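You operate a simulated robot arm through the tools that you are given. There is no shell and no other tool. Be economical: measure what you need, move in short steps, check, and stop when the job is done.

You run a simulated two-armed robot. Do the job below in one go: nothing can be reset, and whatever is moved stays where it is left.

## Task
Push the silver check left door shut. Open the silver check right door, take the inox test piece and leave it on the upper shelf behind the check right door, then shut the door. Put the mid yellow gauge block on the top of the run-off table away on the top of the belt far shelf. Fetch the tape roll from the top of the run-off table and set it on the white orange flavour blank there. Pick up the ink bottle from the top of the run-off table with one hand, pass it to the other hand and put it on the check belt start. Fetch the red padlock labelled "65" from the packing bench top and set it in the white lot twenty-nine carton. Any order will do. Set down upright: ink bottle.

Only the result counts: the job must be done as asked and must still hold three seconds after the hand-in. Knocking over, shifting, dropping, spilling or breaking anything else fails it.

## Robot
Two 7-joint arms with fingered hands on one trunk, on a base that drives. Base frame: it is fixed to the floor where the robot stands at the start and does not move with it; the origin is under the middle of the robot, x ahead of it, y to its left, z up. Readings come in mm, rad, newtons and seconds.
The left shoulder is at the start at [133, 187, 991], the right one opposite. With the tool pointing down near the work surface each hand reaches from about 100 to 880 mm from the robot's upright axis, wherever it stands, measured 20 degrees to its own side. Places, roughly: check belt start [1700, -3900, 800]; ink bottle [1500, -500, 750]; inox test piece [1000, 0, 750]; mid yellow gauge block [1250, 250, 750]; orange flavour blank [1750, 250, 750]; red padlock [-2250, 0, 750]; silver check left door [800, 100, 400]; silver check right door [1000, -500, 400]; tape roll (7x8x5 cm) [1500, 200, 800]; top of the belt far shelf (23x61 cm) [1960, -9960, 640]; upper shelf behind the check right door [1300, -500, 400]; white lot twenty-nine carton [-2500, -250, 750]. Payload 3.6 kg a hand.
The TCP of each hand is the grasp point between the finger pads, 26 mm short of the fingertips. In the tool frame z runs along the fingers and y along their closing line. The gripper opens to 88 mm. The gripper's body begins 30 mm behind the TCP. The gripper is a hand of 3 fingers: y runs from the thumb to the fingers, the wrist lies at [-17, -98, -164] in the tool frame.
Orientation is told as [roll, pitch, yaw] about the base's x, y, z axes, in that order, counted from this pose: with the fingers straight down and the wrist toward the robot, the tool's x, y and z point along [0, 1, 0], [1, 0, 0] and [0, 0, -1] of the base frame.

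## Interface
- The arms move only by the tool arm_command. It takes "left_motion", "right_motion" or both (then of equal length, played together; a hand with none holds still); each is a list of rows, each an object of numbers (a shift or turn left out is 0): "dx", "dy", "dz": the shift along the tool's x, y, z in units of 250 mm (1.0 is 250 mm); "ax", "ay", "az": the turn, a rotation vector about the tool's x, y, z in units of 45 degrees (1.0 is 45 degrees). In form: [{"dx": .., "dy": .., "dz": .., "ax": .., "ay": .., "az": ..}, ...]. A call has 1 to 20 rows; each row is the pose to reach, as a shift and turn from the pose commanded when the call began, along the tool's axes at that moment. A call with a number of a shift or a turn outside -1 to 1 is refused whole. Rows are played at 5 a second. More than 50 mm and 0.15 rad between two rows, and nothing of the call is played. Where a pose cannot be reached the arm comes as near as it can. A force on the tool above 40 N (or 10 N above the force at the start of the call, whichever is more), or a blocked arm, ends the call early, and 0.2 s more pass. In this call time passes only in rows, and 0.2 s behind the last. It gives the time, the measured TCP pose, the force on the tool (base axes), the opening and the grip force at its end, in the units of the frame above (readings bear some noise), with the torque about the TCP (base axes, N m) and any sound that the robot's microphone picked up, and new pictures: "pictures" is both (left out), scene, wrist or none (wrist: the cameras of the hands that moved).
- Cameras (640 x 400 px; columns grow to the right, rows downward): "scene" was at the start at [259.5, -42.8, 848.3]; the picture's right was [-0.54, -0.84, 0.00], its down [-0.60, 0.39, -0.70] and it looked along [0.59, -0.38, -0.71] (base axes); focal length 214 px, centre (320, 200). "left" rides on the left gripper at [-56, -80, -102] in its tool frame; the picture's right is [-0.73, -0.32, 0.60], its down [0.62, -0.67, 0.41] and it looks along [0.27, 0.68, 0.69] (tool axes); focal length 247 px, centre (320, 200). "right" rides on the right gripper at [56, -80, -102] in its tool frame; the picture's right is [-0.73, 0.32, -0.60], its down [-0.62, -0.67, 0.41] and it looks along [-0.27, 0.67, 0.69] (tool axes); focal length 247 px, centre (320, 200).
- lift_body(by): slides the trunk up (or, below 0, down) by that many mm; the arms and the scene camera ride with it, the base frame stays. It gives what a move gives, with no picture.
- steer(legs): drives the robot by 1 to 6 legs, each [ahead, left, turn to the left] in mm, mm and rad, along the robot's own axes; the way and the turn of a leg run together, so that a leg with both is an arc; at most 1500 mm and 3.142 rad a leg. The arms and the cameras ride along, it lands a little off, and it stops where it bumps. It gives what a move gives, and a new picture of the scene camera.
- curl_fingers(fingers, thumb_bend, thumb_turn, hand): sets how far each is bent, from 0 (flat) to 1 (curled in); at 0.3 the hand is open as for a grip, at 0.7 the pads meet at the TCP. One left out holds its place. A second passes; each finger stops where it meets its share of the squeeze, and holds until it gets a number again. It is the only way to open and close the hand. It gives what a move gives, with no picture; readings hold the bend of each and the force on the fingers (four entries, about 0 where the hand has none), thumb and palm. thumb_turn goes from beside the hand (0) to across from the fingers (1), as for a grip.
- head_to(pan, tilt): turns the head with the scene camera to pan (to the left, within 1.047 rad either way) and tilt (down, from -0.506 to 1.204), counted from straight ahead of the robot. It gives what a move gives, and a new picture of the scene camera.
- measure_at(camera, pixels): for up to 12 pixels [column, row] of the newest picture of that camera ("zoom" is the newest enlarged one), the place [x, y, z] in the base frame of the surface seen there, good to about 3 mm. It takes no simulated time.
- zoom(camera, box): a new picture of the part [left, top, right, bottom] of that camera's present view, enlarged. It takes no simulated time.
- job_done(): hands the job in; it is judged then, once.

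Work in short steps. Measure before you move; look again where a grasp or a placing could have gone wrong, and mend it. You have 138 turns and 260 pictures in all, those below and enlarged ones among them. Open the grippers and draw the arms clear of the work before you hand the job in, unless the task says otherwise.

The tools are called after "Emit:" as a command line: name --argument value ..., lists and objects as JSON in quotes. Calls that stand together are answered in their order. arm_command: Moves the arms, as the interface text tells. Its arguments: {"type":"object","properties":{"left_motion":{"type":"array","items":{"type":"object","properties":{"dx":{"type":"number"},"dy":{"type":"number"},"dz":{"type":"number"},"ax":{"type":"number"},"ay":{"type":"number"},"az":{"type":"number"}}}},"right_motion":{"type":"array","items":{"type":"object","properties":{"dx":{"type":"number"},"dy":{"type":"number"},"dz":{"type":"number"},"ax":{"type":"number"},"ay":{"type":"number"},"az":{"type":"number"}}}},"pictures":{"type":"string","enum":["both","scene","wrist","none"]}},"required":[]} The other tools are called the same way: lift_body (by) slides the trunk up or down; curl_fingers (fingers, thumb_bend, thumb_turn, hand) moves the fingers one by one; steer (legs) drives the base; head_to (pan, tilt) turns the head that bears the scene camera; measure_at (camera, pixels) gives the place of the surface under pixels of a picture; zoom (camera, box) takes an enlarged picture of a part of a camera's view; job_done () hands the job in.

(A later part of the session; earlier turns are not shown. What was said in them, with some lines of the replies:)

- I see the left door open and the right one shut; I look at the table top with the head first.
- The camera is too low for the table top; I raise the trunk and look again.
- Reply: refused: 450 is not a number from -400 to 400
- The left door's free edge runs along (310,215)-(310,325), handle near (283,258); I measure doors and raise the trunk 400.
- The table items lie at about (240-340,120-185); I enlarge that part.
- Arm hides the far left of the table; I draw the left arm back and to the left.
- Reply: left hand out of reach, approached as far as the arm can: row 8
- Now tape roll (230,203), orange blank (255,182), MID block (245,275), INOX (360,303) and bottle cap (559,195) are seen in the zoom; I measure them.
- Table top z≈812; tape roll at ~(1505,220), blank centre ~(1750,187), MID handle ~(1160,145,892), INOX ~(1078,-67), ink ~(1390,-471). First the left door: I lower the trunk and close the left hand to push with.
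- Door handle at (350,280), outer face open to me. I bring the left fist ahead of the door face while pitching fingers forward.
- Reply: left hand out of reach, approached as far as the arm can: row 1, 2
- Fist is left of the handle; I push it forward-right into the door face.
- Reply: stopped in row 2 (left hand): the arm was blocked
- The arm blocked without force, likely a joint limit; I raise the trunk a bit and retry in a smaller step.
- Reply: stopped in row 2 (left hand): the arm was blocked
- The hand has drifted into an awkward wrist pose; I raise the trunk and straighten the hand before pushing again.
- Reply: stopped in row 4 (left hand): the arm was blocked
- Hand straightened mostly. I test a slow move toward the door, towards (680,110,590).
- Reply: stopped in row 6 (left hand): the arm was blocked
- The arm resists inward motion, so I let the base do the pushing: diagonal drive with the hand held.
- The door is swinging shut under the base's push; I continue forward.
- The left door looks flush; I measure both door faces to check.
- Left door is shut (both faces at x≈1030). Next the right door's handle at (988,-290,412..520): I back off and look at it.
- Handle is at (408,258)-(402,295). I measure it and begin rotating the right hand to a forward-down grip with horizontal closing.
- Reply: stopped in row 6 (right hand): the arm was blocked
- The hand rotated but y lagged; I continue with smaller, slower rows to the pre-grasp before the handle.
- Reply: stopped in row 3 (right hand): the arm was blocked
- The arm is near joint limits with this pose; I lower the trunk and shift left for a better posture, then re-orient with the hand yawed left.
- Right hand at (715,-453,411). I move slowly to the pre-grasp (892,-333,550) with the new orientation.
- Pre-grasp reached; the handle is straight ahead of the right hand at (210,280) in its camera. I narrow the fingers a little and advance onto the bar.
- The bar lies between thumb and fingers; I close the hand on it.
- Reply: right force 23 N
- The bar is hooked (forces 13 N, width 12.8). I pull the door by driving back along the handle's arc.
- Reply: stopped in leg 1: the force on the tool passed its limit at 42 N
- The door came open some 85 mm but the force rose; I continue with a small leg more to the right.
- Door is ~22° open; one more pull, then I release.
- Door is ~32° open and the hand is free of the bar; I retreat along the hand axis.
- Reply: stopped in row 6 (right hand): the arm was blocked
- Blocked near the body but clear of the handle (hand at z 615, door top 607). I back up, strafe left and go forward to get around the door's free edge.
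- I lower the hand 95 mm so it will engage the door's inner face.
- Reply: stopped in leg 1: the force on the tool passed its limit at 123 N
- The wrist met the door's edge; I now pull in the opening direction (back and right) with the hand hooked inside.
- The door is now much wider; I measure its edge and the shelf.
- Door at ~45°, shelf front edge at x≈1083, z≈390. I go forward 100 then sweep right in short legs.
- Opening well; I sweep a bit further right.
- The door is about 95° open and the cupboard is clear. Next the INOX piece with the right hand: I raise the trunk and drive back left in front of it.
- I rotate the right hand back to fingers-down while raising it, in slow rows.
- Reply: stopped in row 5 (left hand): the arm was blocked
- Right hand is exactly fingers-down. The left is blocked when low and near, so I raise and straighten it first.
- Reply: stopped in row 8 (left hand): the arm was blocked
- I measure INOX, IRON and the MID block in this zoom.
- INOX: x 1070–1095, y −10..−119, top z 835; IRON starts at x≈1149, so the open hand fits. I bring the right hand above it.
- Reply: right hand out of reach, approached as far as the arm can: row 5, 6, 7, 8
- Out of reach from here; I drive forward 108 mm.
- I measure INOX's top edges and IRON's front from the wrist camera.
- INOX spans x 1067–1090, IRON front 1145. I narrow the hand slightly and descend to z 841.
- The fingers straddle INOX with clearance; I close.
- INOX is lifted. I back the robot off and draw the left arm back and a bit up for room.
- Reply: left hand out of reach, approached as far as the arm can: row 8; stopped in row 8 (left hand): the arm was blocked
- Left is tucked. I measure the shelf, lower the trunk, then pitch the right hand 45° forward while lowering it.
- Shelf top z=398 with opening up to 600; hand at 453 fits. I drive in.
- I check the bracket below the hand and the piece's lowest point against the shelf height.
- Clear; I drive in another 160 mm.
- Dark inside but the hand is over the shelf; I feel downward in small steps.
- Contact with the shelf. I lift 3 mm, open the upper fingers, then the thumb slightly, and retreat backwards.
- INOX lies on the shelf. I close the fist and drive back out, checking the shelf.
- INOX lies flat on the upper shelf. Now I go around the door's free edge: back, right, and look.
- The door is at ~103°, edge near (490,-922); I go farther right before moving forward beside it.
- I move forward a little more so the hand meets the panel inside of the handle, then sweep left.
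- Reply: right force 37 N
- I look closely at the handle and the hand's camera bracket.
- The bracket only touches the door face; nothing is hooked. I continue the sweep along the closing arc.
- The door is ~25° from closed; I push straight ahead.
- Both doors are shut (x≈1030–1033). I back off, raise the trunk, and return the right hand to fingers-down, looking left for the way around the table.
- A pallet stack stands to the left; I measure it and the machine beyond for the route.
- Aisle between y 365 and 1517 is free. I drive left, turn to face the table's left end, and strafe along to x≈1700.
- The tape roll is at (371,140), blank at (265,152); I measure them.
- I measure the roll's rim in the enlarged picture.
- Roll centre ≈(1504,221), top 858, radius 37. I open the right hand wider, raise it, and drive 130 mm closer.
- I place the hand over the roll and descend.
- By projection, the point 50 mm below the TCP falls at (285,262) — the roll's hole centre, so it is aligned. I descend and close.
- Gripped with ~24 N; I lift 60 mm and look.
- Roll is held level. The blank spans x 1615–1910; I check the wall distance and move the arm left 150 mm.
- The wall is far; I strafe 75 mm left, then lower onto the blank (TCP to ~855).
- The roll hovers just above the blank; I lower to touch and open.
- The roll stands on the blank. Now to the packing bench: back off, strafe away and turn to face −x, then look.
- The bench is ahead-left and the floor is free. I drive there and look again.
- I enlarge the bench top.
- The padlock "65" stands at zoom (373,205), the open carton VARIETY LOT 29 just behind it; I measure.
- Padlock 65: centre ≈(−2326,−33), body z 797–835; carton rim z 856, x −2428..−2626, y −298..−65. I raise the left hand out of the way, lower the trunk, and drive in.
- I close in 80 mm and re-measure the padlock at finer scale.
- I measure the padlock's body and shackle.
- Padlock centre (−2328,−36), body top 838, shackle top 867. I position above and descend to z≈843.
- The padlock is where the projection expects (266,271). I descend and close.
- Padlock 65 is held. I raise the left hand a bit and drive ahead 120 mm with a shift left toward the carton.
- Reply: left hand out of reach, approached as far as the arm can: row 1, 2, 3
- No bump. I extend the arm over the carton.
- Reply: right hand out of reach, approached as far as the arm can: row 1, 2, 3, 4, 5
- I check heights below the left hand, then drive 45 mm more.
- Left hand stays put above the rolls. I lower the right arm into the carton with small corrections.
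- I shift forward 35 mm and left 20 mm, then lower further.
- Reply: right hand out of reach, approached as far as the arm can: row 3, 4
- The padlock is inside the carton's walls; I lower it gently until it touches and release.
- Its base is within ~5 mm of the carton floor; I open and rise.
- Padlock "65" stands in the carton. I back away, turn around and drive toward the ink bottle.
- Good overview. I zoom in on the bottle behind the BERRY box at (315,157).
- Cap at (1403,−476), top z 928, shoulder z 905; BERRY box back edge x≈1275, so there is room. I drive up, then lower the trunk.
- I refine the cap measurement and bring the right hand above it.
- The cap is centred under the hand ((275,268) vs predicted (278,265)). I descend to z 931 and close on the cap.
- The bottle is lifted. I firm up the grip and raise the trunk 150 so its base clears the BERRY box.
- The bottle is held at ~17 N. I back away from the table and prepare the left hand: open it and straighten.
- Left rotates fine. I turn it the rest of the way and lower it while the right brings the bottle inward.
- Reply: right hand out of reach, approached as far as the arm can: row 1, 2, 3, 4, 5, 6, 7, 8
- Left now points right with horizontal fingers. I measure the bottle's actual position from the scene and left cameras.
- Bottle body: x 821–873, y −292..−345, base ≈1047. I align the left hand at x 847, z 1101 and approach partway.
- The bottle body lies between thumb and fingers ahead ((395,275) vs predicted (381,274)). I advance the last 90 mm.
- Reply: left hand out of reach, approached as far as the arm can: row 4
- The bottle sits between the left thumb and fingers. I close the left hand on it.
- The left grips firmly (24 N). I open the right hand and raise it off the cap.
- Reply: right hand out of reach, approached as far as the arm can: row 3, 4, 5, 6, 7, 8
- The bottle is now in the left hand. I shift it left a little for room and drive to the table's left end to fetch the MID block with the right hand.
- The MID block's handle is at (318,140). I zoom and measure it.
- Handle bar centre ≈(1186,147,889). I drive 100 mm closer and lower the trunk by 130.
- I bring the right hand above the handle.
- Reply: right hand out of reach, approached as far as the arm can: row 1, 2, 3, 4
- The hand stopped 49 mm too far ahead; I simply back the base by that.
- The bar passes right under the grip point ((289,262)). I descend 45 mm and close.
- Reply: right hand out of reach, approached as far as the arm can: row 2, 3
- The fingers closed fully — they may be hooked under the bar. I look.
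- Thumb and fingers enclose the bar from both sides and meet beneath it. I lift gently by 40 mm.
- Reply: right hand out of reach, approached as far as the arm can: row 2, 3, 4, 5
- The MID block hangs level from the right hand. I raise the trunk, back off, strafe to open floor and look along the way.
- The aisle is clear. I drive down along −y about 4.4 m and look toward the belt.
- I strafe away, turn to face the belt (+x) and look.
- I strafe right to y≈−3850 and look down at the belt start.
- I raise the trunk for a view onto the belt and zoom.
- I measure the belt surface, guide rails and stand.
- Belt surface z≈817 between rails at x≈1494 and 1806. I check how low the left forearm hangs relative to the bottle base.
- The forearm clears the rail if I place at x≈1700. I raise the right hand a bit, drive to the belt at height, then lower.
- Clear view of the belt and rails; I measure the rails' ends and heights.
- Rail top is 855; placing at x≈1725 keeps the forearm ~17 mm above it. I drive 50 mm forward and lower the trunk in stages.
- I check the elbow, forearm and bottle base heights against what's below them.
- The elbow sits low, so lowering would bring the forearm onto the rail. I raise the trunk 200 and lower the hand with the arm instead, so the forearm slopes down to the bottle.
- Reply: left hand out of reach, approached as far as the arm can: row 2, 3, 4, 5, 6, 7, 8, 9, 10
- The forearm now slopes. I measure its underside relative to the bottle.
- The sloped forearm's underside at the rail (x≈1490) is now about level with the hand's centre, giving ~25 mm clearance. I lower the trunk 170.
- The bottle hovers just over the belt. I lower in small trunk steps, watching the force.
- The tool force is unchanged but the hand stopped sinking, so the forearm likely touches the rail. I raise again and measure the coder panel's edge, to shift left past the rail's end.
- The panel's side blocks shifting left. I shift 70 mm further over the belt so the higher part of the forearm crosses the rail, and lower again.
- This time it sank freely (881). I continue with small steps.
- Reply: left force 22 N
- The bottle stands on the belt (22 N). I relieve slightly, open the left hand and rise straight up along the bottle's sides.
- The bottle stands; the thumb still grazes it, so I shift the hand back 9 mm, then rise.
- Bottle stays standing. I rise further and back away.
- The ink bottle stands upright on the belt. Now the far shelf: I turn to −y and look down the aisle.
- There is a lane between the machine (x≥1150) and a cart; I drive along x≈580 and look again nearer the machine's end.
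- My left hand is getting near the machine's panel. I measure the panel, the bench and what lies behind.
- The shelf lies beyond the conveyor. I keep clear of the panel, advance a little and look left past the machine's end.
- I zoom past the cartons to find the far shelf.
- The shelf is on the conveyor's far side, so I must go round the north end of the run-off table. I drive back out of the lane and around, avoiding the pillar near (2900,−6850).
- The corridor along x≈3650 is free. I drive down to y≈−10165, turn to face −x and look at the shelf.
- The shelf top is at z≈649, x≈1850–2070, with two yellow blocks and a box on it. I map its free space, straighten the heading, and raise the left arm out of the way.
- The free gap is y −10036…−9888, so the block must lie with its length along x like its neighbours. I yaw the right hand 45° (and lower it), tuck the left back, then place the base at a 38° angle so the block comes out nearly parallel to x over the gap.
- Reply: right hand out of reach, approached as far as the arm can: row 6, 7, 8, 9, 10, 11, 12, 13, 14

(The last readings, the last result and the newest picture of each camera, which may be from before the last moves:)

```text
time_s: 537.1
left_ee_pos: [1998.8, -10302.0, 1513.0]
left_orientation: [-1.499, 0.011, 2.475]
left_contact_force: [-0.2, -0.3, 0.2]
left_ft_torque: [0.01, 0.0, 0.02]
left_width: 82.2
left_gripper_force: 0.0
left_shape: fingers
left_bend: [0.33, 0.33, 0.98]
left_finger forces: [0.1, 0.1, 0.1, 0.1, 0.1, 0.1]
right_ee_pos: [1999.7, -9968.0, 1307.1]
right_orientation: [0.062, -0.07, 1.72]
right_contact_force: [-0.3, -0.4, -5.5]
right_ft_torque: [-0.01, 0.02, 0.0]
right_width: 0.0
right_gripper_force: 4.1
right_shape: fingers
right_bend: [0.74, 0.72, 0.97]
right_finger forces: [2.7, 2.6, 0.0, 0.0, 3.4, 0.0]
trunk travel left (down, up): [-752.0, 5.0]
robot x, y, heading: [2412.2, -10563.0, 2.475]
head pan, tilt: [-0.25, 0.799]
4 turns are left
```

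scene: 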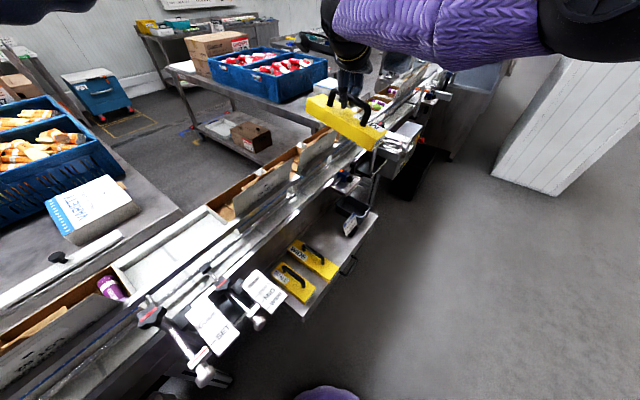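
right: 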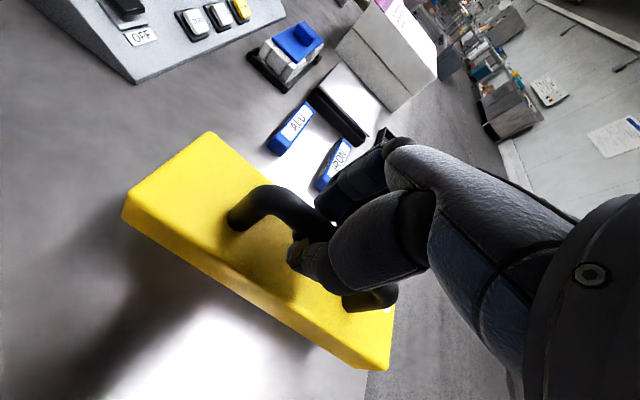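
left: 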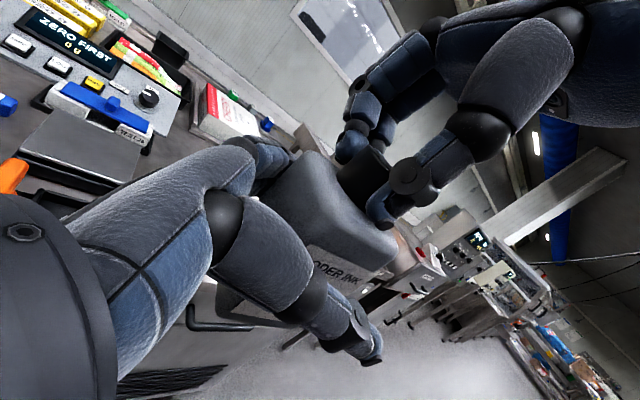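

The block hangs 8° off parallel, right above the gap. I make a small base correction (−46 mm in x) and lower the trunk so the block hovers ~25 mm above the shelf, then check.

Emit:
steer --legs '[[30, -2, 0.04]]'

Emit:
lift_body --by -400

Emit:
lift_body --by -135

Emit:
head_to --pan -0.25 --tilt 0.6

Emit:
zoom --camera "scene" --box '[220, 130, 460, 280]'

Emit:
zoom --camera "right" --box '[0, 0, 640, 400]'

```text
time_s: 538.0
left_ee_pos: [1971.2, -10303.5, 1516.1]
left_orientation: [-1.498, 0.004, 2.515]
left_contact_force: [-0.1, 0.4, 0.2]
left_ft_torque: [0.0, 0.03, -0.01]
left_width: 82.1
left_gripper_force: 0.0
left_shape: fingers
left_bend: [0.33, 0.33, 0.98]
left_finger forces: [0.0, 0.0, 0.1, 0.0, 0.0, 0.1]
right_ee_pos: [1958.6, -9968.2, 1311.2]
right_orientation: [0.065, -0.075, 1.761]
right_contact_force: [1.0, -0.4, -4.6]
right_ft_torque: [0.0, -0.01, 0.02]
right_width: 0.1
right_gripper_force: 3.7
right_shape: fingers
right_bend: [0.74, 0.72, 0.97]
right_finger forces: [2.8, 2.3, 0.0, 0.1, 3.5, 0.0]
trunk travel left (down, up): [-752.0, 5.0]
robot x, y, heading: [2388.5, -10539.6, 2.511]
head pan, tilt: [-0.25, 0.799]
```

scene: 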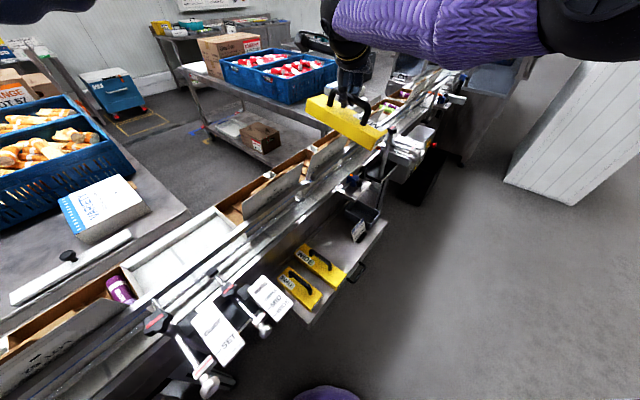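

```text
time_s: 541.8
left_ee_pos: [1966.3, -10300.6, 1113.4]
left_orientation: [-1.499, 0.007, 2.511]
left_contact_force: [0.0, 0.4, 0.3]
left_ft_torque: [-0.01, 0.01, -0.02]
left_width: 82.3
left_gripper_force: 0.0
left_shape: fingers
left_bend: [0.33, 0.33, 0.98]
left_finger forces: [0.0, 0.1, 0.0, 0.0, 0.1, 0.0]
right_ee_pos: [1954.9, -9965.4, 907.5]
right_orientation: [0.063, -0.072, 1.762]
right_contact_force: [-0.3, 0.7, -4.4]
right_ft_torque: [0.01, -0.03, -0.02]
right_width: 0.0
right_gripper_force: 4.4
right_shape: fingers
right_bend: [0.74, 0.72, 0.97]
right_finger forces: [2.7, 2.6, 0.1, 0.0, 3.7, 0.1]
trunk travel left (down, up): [-352.0, 405.0]
robot x, y, heading: [2388.5, -10540.9, 2.512]
head pan, tilt: [-0.25, 0.799]
```

```text
time_s: 543.4
left_ee_pos: [1990.6, -10310.6, 1023.2]
left_orientation: [-1.516, -0.104, 2.503]
left_contact_force: [-0.5, 0.4, 0.0]
left_ft_torque: [0.0, -0.02, 0.0]
left_width: 81.8
left_gripper_force: 0.1
left_shape: fingers
left_bend: [0.33, 0.33, 0.98]
left_finger forces: [0.0, 0.0, 0.0, 0.0, 0.0, 0.0]
right_ee_pos: [1965.1, -9967.3, 782.7]
right_orientation: [0.078, -0.076, 1.759]
right_contact_force: [-0.3, -0.7, -5.0]
right_ft_torque: [0.01, -0.02, -0.01]
right_width: 0.0
right_gripper_force: 4.5
right_shape: fingers
right_bend: [0.74, 0.72, 0.97]
right_finger forces: [2.9, 2.4, 0.0, 0.0, 3.7, 0.0]
trunk travel left (down, up): [-217.0, 540.0]
robot x, y, heading: [2387.7, -10540.0, 2.512]
head pan, tilt: [-0.25, 0.799]
```

```text
time_s: 544.1
left_ee_pos: [1991.1, -10310.1, 1024.9]
left_orientation: [-1.513, -0.11, 2.503]
left_contact_force: [0.7, 0.1, 0.7]
left_ft_torque: [0.0, 0.0, 0.02]
left_width: 82.1
left_gripper_force: 0.0
left_shape: fingers
left_bend: [0.33, 0.33, 0.98]
left_finger forces: [0.0, 0.0, 0.0, 0.0, 0.1, 0.0]
right_ee_pos: [1965.3, -9965.8, 780.9]
right_orientation: [0.076, -0.073, 1.762]
right_contact_force: [0.0, 1.1, -5.0]
right_ft_torque: [0.03, -0.02, 0.06]
right_width: 0.0
right_gripper_force: 5.1
right_shape: fingers
right_bend: [0.74, 0.72, 0.97]
right_finger forces: [2.9, 2.6, 0.0, 0.0, 3.8, 0.0]
trunk travel left (down, up): [-217.0, 540.0]
robot x, y, heading: [2387.7, -10543.5, 2.51]
head pan, tilt: [-0.25, 0.6]
```

scene: 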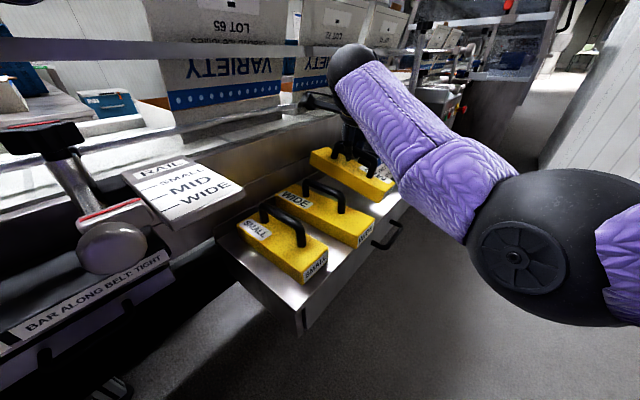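

```text
2.67 times, centred on (340, 205) of scene
```

zoom: 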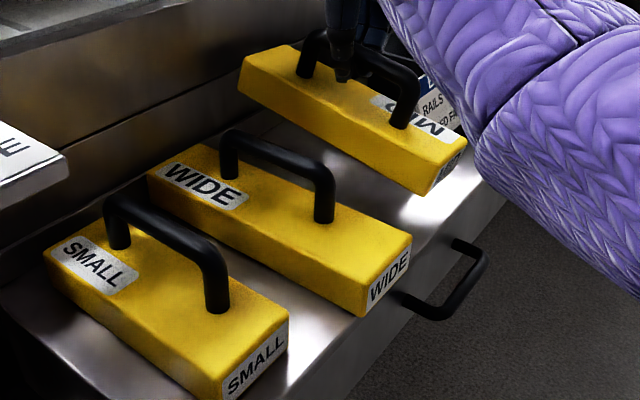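

```text
1.00 times, centred on (320, 200) of right (not enlarged: the box is as wide or as high as the picture)
3 turns are left
```

zoom: 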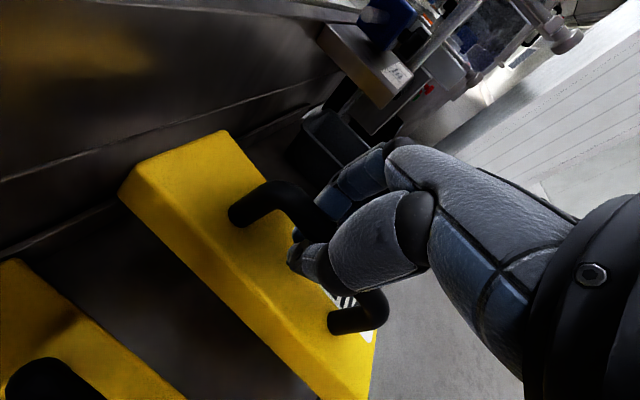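

MID hangs aligned beside WIDE with clear space; its front end is ~8 mm past the edge, so I shift 14 mm inward, lower onto the shelf, open and rise, then check.

Emit:
steer --legs '[[12, 8, 0]]'

Emit:
lift_body --by -22

Emit:
arm_command --right_motion '[{"dz": 0.02}, {"dz": 0.04}, {"dz": 0.06}, {"dz": 0.08}, {"dz": 0.1}]' --pictures "none"

Emit:
curl_fingers --hand "right" --fingers 0.36 --thumb_bend 0.36

Emit:
lift_body --by 120

Emit:
zoom --camera "scene" --box '[220, 130, 460, 280]'

Emit:
measure_at --camera "zoom" --pixels '[[300, 100], [350, 130], [400, 150], [420, 170], [250, 80]]'

```text
time_s: 544.9
left_ee_pos: [1995.7, -10311.4, 1024.5]
left_orientation: [-1.514, -0.113, 2.478]
left_contact_force: [-0.4, 0.2, 0.4]
left_ft_torque: [-0.01, -0.02, -0.01]
left_width: 82.0
left_gripper_force: 0.0
left_shape: fingers
left_bend: [0.33, 0.33, 0.98]
left_finger forces: [0.0, 0.0, 0.0, 0.0, 0.1, 0.0]
right_ee_pos: [1953.1, -9965.4, 782.3]
right_orientation: [0.08, -0.074, 1.759]
right_contact_force: [-0.6, 0.4, -5.2]
right_ft_torque: [-0.01, 0.0, -0.01]
right_width: 0.0
right_gripper_force: 4.4
right_shape: fingers
right_bend: [0.74, 0.72, 0.97]
right_finger forces: [2.9, 3.1, 0.1, 0.0, 3.8, 0.1]
trunk travel left (down, up): [-217.0, 540.0]
robot x, y, heading: [2376.5, -10547.0, 2.507]
head pan, tilt: [-0.25, 0.6]
```

scene: 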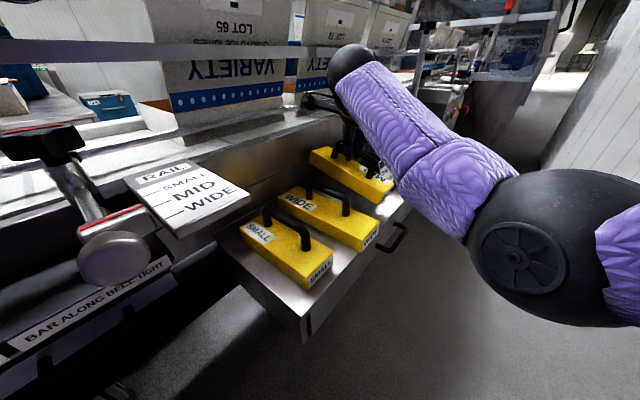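

```text
time_s: 545.6
left_ee_pos: [2001.2, -10316.8, 1035.6]
left_orientation: [-1.541, -0.202, 2.473]
left_contact_force: [-0.2, -0.9, 0.1]
left_ft_torque: [0.02, -0.02, 0.02]
left_width: 82.0
left_gripper_force: 0.0
left_shape: fingers
left_bend: [0.33, 0.33, 0.98]
left_finger forces: [0.0, 0.0, 0.1, 0.0, 0.0, 0.0]
right_ee_pos: [1953.1, -9962.8, 759.7]
right_orientation: [0.08, -0.075, 1.757]
right_contact_force: [0.4, -0.4, -5.4]
right_ft_torque: [0.02, -0.03, -0.03]
right_width: 0.0
right_gripper_force: 4.2
right_shape: fingers
right_bend: [0.74, 0.72, 0.97]
right_finger forces: [2.8, 2.7, 0.2, 0.0, 3.8, 0.0]
trunk travel left (down, up): [-195.0, 562.0]
robot x, y, heading: [2376.4, -10541.6, 2.511]
head pan, tilt: [-0.25, 0.6]
```

```text
time_s: 546.8
left_ee_pos: [2001.1, -10317.3, 1035.3]
left_orientation: [-1.539, -0.205, 2.474]
left_contact_force: [-0.6, -0.7, -0.5]
left_ft_torque: [0.01, -0.03, 0.0]
left_width: 82.0
left_gripper_force: 0.2
left_shape: fingers
left_bend: [0.33, 0.33, 0.98]
left_finger forces: [0.0, 0.0, 0.1, 0.0, 0.0, 0.0]
right_ee_pos: [1950.0, -9964.2, 735.4]
right_orientation: [0.081, -0.072, 1.758]
right_contact_force: [0.0, -0.1, -4.3]
right_ft_torque: [0.01, -0.06, -0.02]
right_width: 0.1
right_gripper_force: 4.0
right_shape: fingers
right_bend: [0.74, 0.72, 0.98]
right_finger forces: [2.6, 0.4, 0.0, 0.0, 3.8, 0.1]
trunk travel left (down, up): [-195.0, 562.0]
robot x, y, heading: [2377.6, -10540.9, 2.514]
head pan, tilt: [-0.25, 0.6]
```

```text
time_s: 547.8
left_ee_pos: [2000.5, -10317.6, 1036.8]
left_orientation: [-1.539, -0.203, 2.476]
left_contact_force: [0.2, -0.3, 0.1]
left_ft_torque: [0.0, 0.0, -0.01]
left_width: 81.9
left_gripper_force: 0.1
left_shape: fingers
left_bend: [0.33, 0.33, 0.98]
left_finger forces: [0.0, 0.1, 0.0, 0.1, 0.0, 0.0]
right_ee_pos: [1949.4, -9962.8, 734.3]
right_orientation: [0.08, -0.073, 1.757]
right_contact_force: [-0.4, 0.1, 0.5]
right_ft_torque: [0.02, 0.0, 0.03]
right_width: 75.1
right_gripper_force: 0.0
right_shape: fingers
right_bend: [0.36, 0.36, 0.97]
right_finger forces: [0.2, 0.0, 0.0, 0.1, 0.1, 0.1]
trunk travel left (down, up): [-195.0, 562.0]
robot x, y, heading: [2374.4, -10539.0, 2.513]
head pan, tilt: [-0.25, 0.6]
```

```text
time_s: 549.3
left_ee_pos: [1978.6, -10314.6, 1120.3]
left_orientation: [-1.526, -0.112, 2.482]
left_contact_force: [-1.0, -0.1, 0.4]
left_ft_torque: [0.0, 0.0, 0.03]
left_width: 82.0
left_gripper_force: 0.1
left_shape: fingers
left_bend: [0.33, 0.33, 0.98]
left_finger forces: [0.1, 0.1, 0.1, 0.0, 0.1, 0.0]
right_ee_pos: [1941.9, -9965.1, 849.2]
right_orientation: [0.063, -0.074, 1.761]
right_contact_force: [-0.1, -0.1, 0.9]
right_ft_torque: [0.01, 0.04, -0.04]
right_width: 75.0
right_gripper_force: 0.1
right_shape: fingers
right_bend: [0.36, 0.36, 0.97]
right_finger forces: [0.0, 0.1, 0.1, 0.1, 0.0, 0.0]
trunk travel left (down, up): [-315.0, 442.0]
robot x, y, heading: [2373.3, -10540.9, 2.507]
head pan, tilt: [-0.25, 0.6]
```

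```text
2.67 times, centred on (340, 205) of scene
```

zoom: 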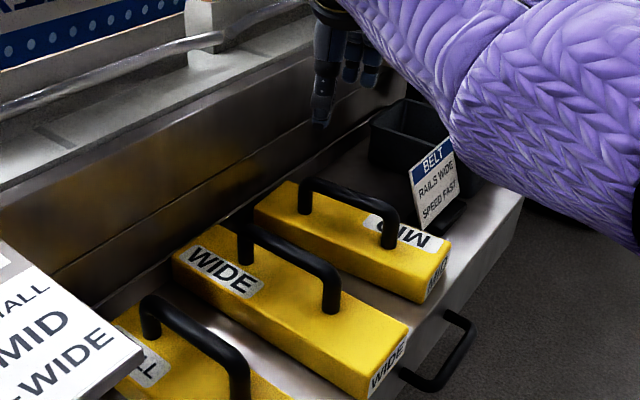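

```text
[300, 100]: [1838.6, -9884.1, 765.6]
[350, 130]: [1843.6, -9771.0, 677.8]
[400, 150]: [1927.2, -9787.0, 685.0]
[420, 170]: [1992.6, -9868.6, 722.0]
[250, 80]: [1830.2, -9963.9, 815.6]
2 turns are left
```

MID lies flat on the shelf, clear of its neighbours. I rise further and back away from the work.

Emit:
lift_body --by 220

Emit:
steer --legs '[[-500, 0, 0]]'

```text
time_s: 551.6
left_ee_pos: [1978.4, -10311.6, 1335.9]
left_orientation: [-1.526, -0.098, 2.476]
left_contact_force: [-0.2, 0.3, 0.5]
left_ft_torque: [0.0, 0.02, -0.01]
left_width: 82.2
left_gripper_force: 0.0
left_shape: fingers
left_bend: [0.33, 0.33, 0.98]
left_finger forces: [0.0, 0.0, 0.0, 0.1, 0.1, 0.0]
right_ee_pos: [1939.9, -9963.9, 1065.7]
right_orientation: [0.066, -0.071, 1.761]
right_contact_force: [0.7, 0.5, 0.3]
right_ft_torque: [0.02, -0.01, 0.02]
right_width: 75.2
right_gripper_force: 0.1
right_shape: fingers
right_bend: [0.36, 0.36, 0.97]
right_finger forces: [0.1, 0.0, 0.0, 0.0, 0.0, 0.0]
trunk travel left (down, up): [-535.0, 222.0]
robot x, y, heading: [2378.3, -10544.2, 2.511]
head pan, tilt: [-0.25, 0.6]
```

```text
time_s: 554.5
left_ee_pos: [2375.2, -10600.8, 1336.4]
left_orientation: [-1.524, -0.098, 2.477]
left_contact_force: [0.9, -0.7, 0.5]
left_ft_torque: [0.0, -0.02, 0.02]
left_width: 82.0
left_gripper_force: 0.1
left_shape: fingers
left_bend: [0.33, 0.33, 0.98]
left_finger forces: [0.0, 0.0, 0.0, 0.0, 0.1, 0.0]
right_ee_pos: [2338.1, -10254.2, 1067.5]
right_orientation: [0.063, -0.07, 1.759]
right_contact_force: [0.3, -0.2, 0.1]
right_ft_torque: [0.01, 0.04, 0.0]
right_width: 75.4
right_gripper_force: 0.0
right_shape: fingers
right_bend: [0.36, 0.36, 0.97]
right_finger forces: [0.1, 0.0, 0.0, 0.0, 0.1, 0.1]
trunk travel left (down, up): [-535.0, 222.0]
robot x, y, heading: [2774.0, -10833.2, 2.513]
head pan, tilt: [-0.25, 0.6]
1 turns are left
```

scene: 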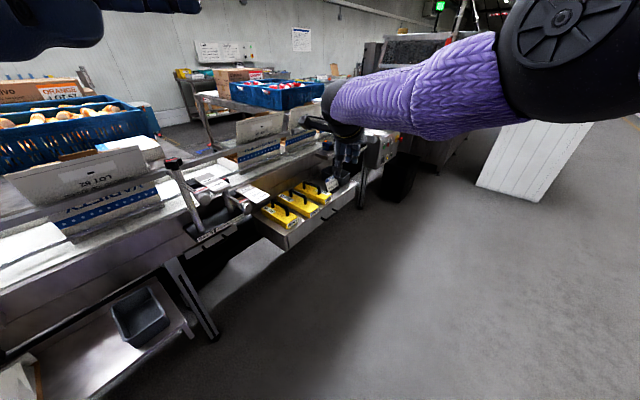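

All parts are done, the hands are open and clear; I hand the job in.

Emit:
job_done

```text
The job is handed in.
```

I finished all six tasks and handed the job in; no judgement has come back yet.

- **Doors:** the left door is pushed shut. The inox test piece lies on the upper shelf behind the right door, and that door is shut again. Both door faces measured flush after closing.
- **Mid gauge block:** it lies flat on the top of the belt far shelf, between the WIDE block and the belt sign.
- **Tape roll:** it stands on the white orange flavour blank.
- **Ink bottle:** it went from the right hand to the left and stands upright on the check belt. I set it at about [1725, -3900], between the guide rails. I took the whole stretch around the given point to be the "check belt start".
- **Padlock "65":** it stands in the white lot twenty-nine carton.

While setting the bottle down, the left arm stopped on something, probably the guide rail. I raised it, moved over and lowered again, and nothing looked shifted. During the door opening a push spiked to 123 N on the right door's edge. After that I only checked that the door closed flush.
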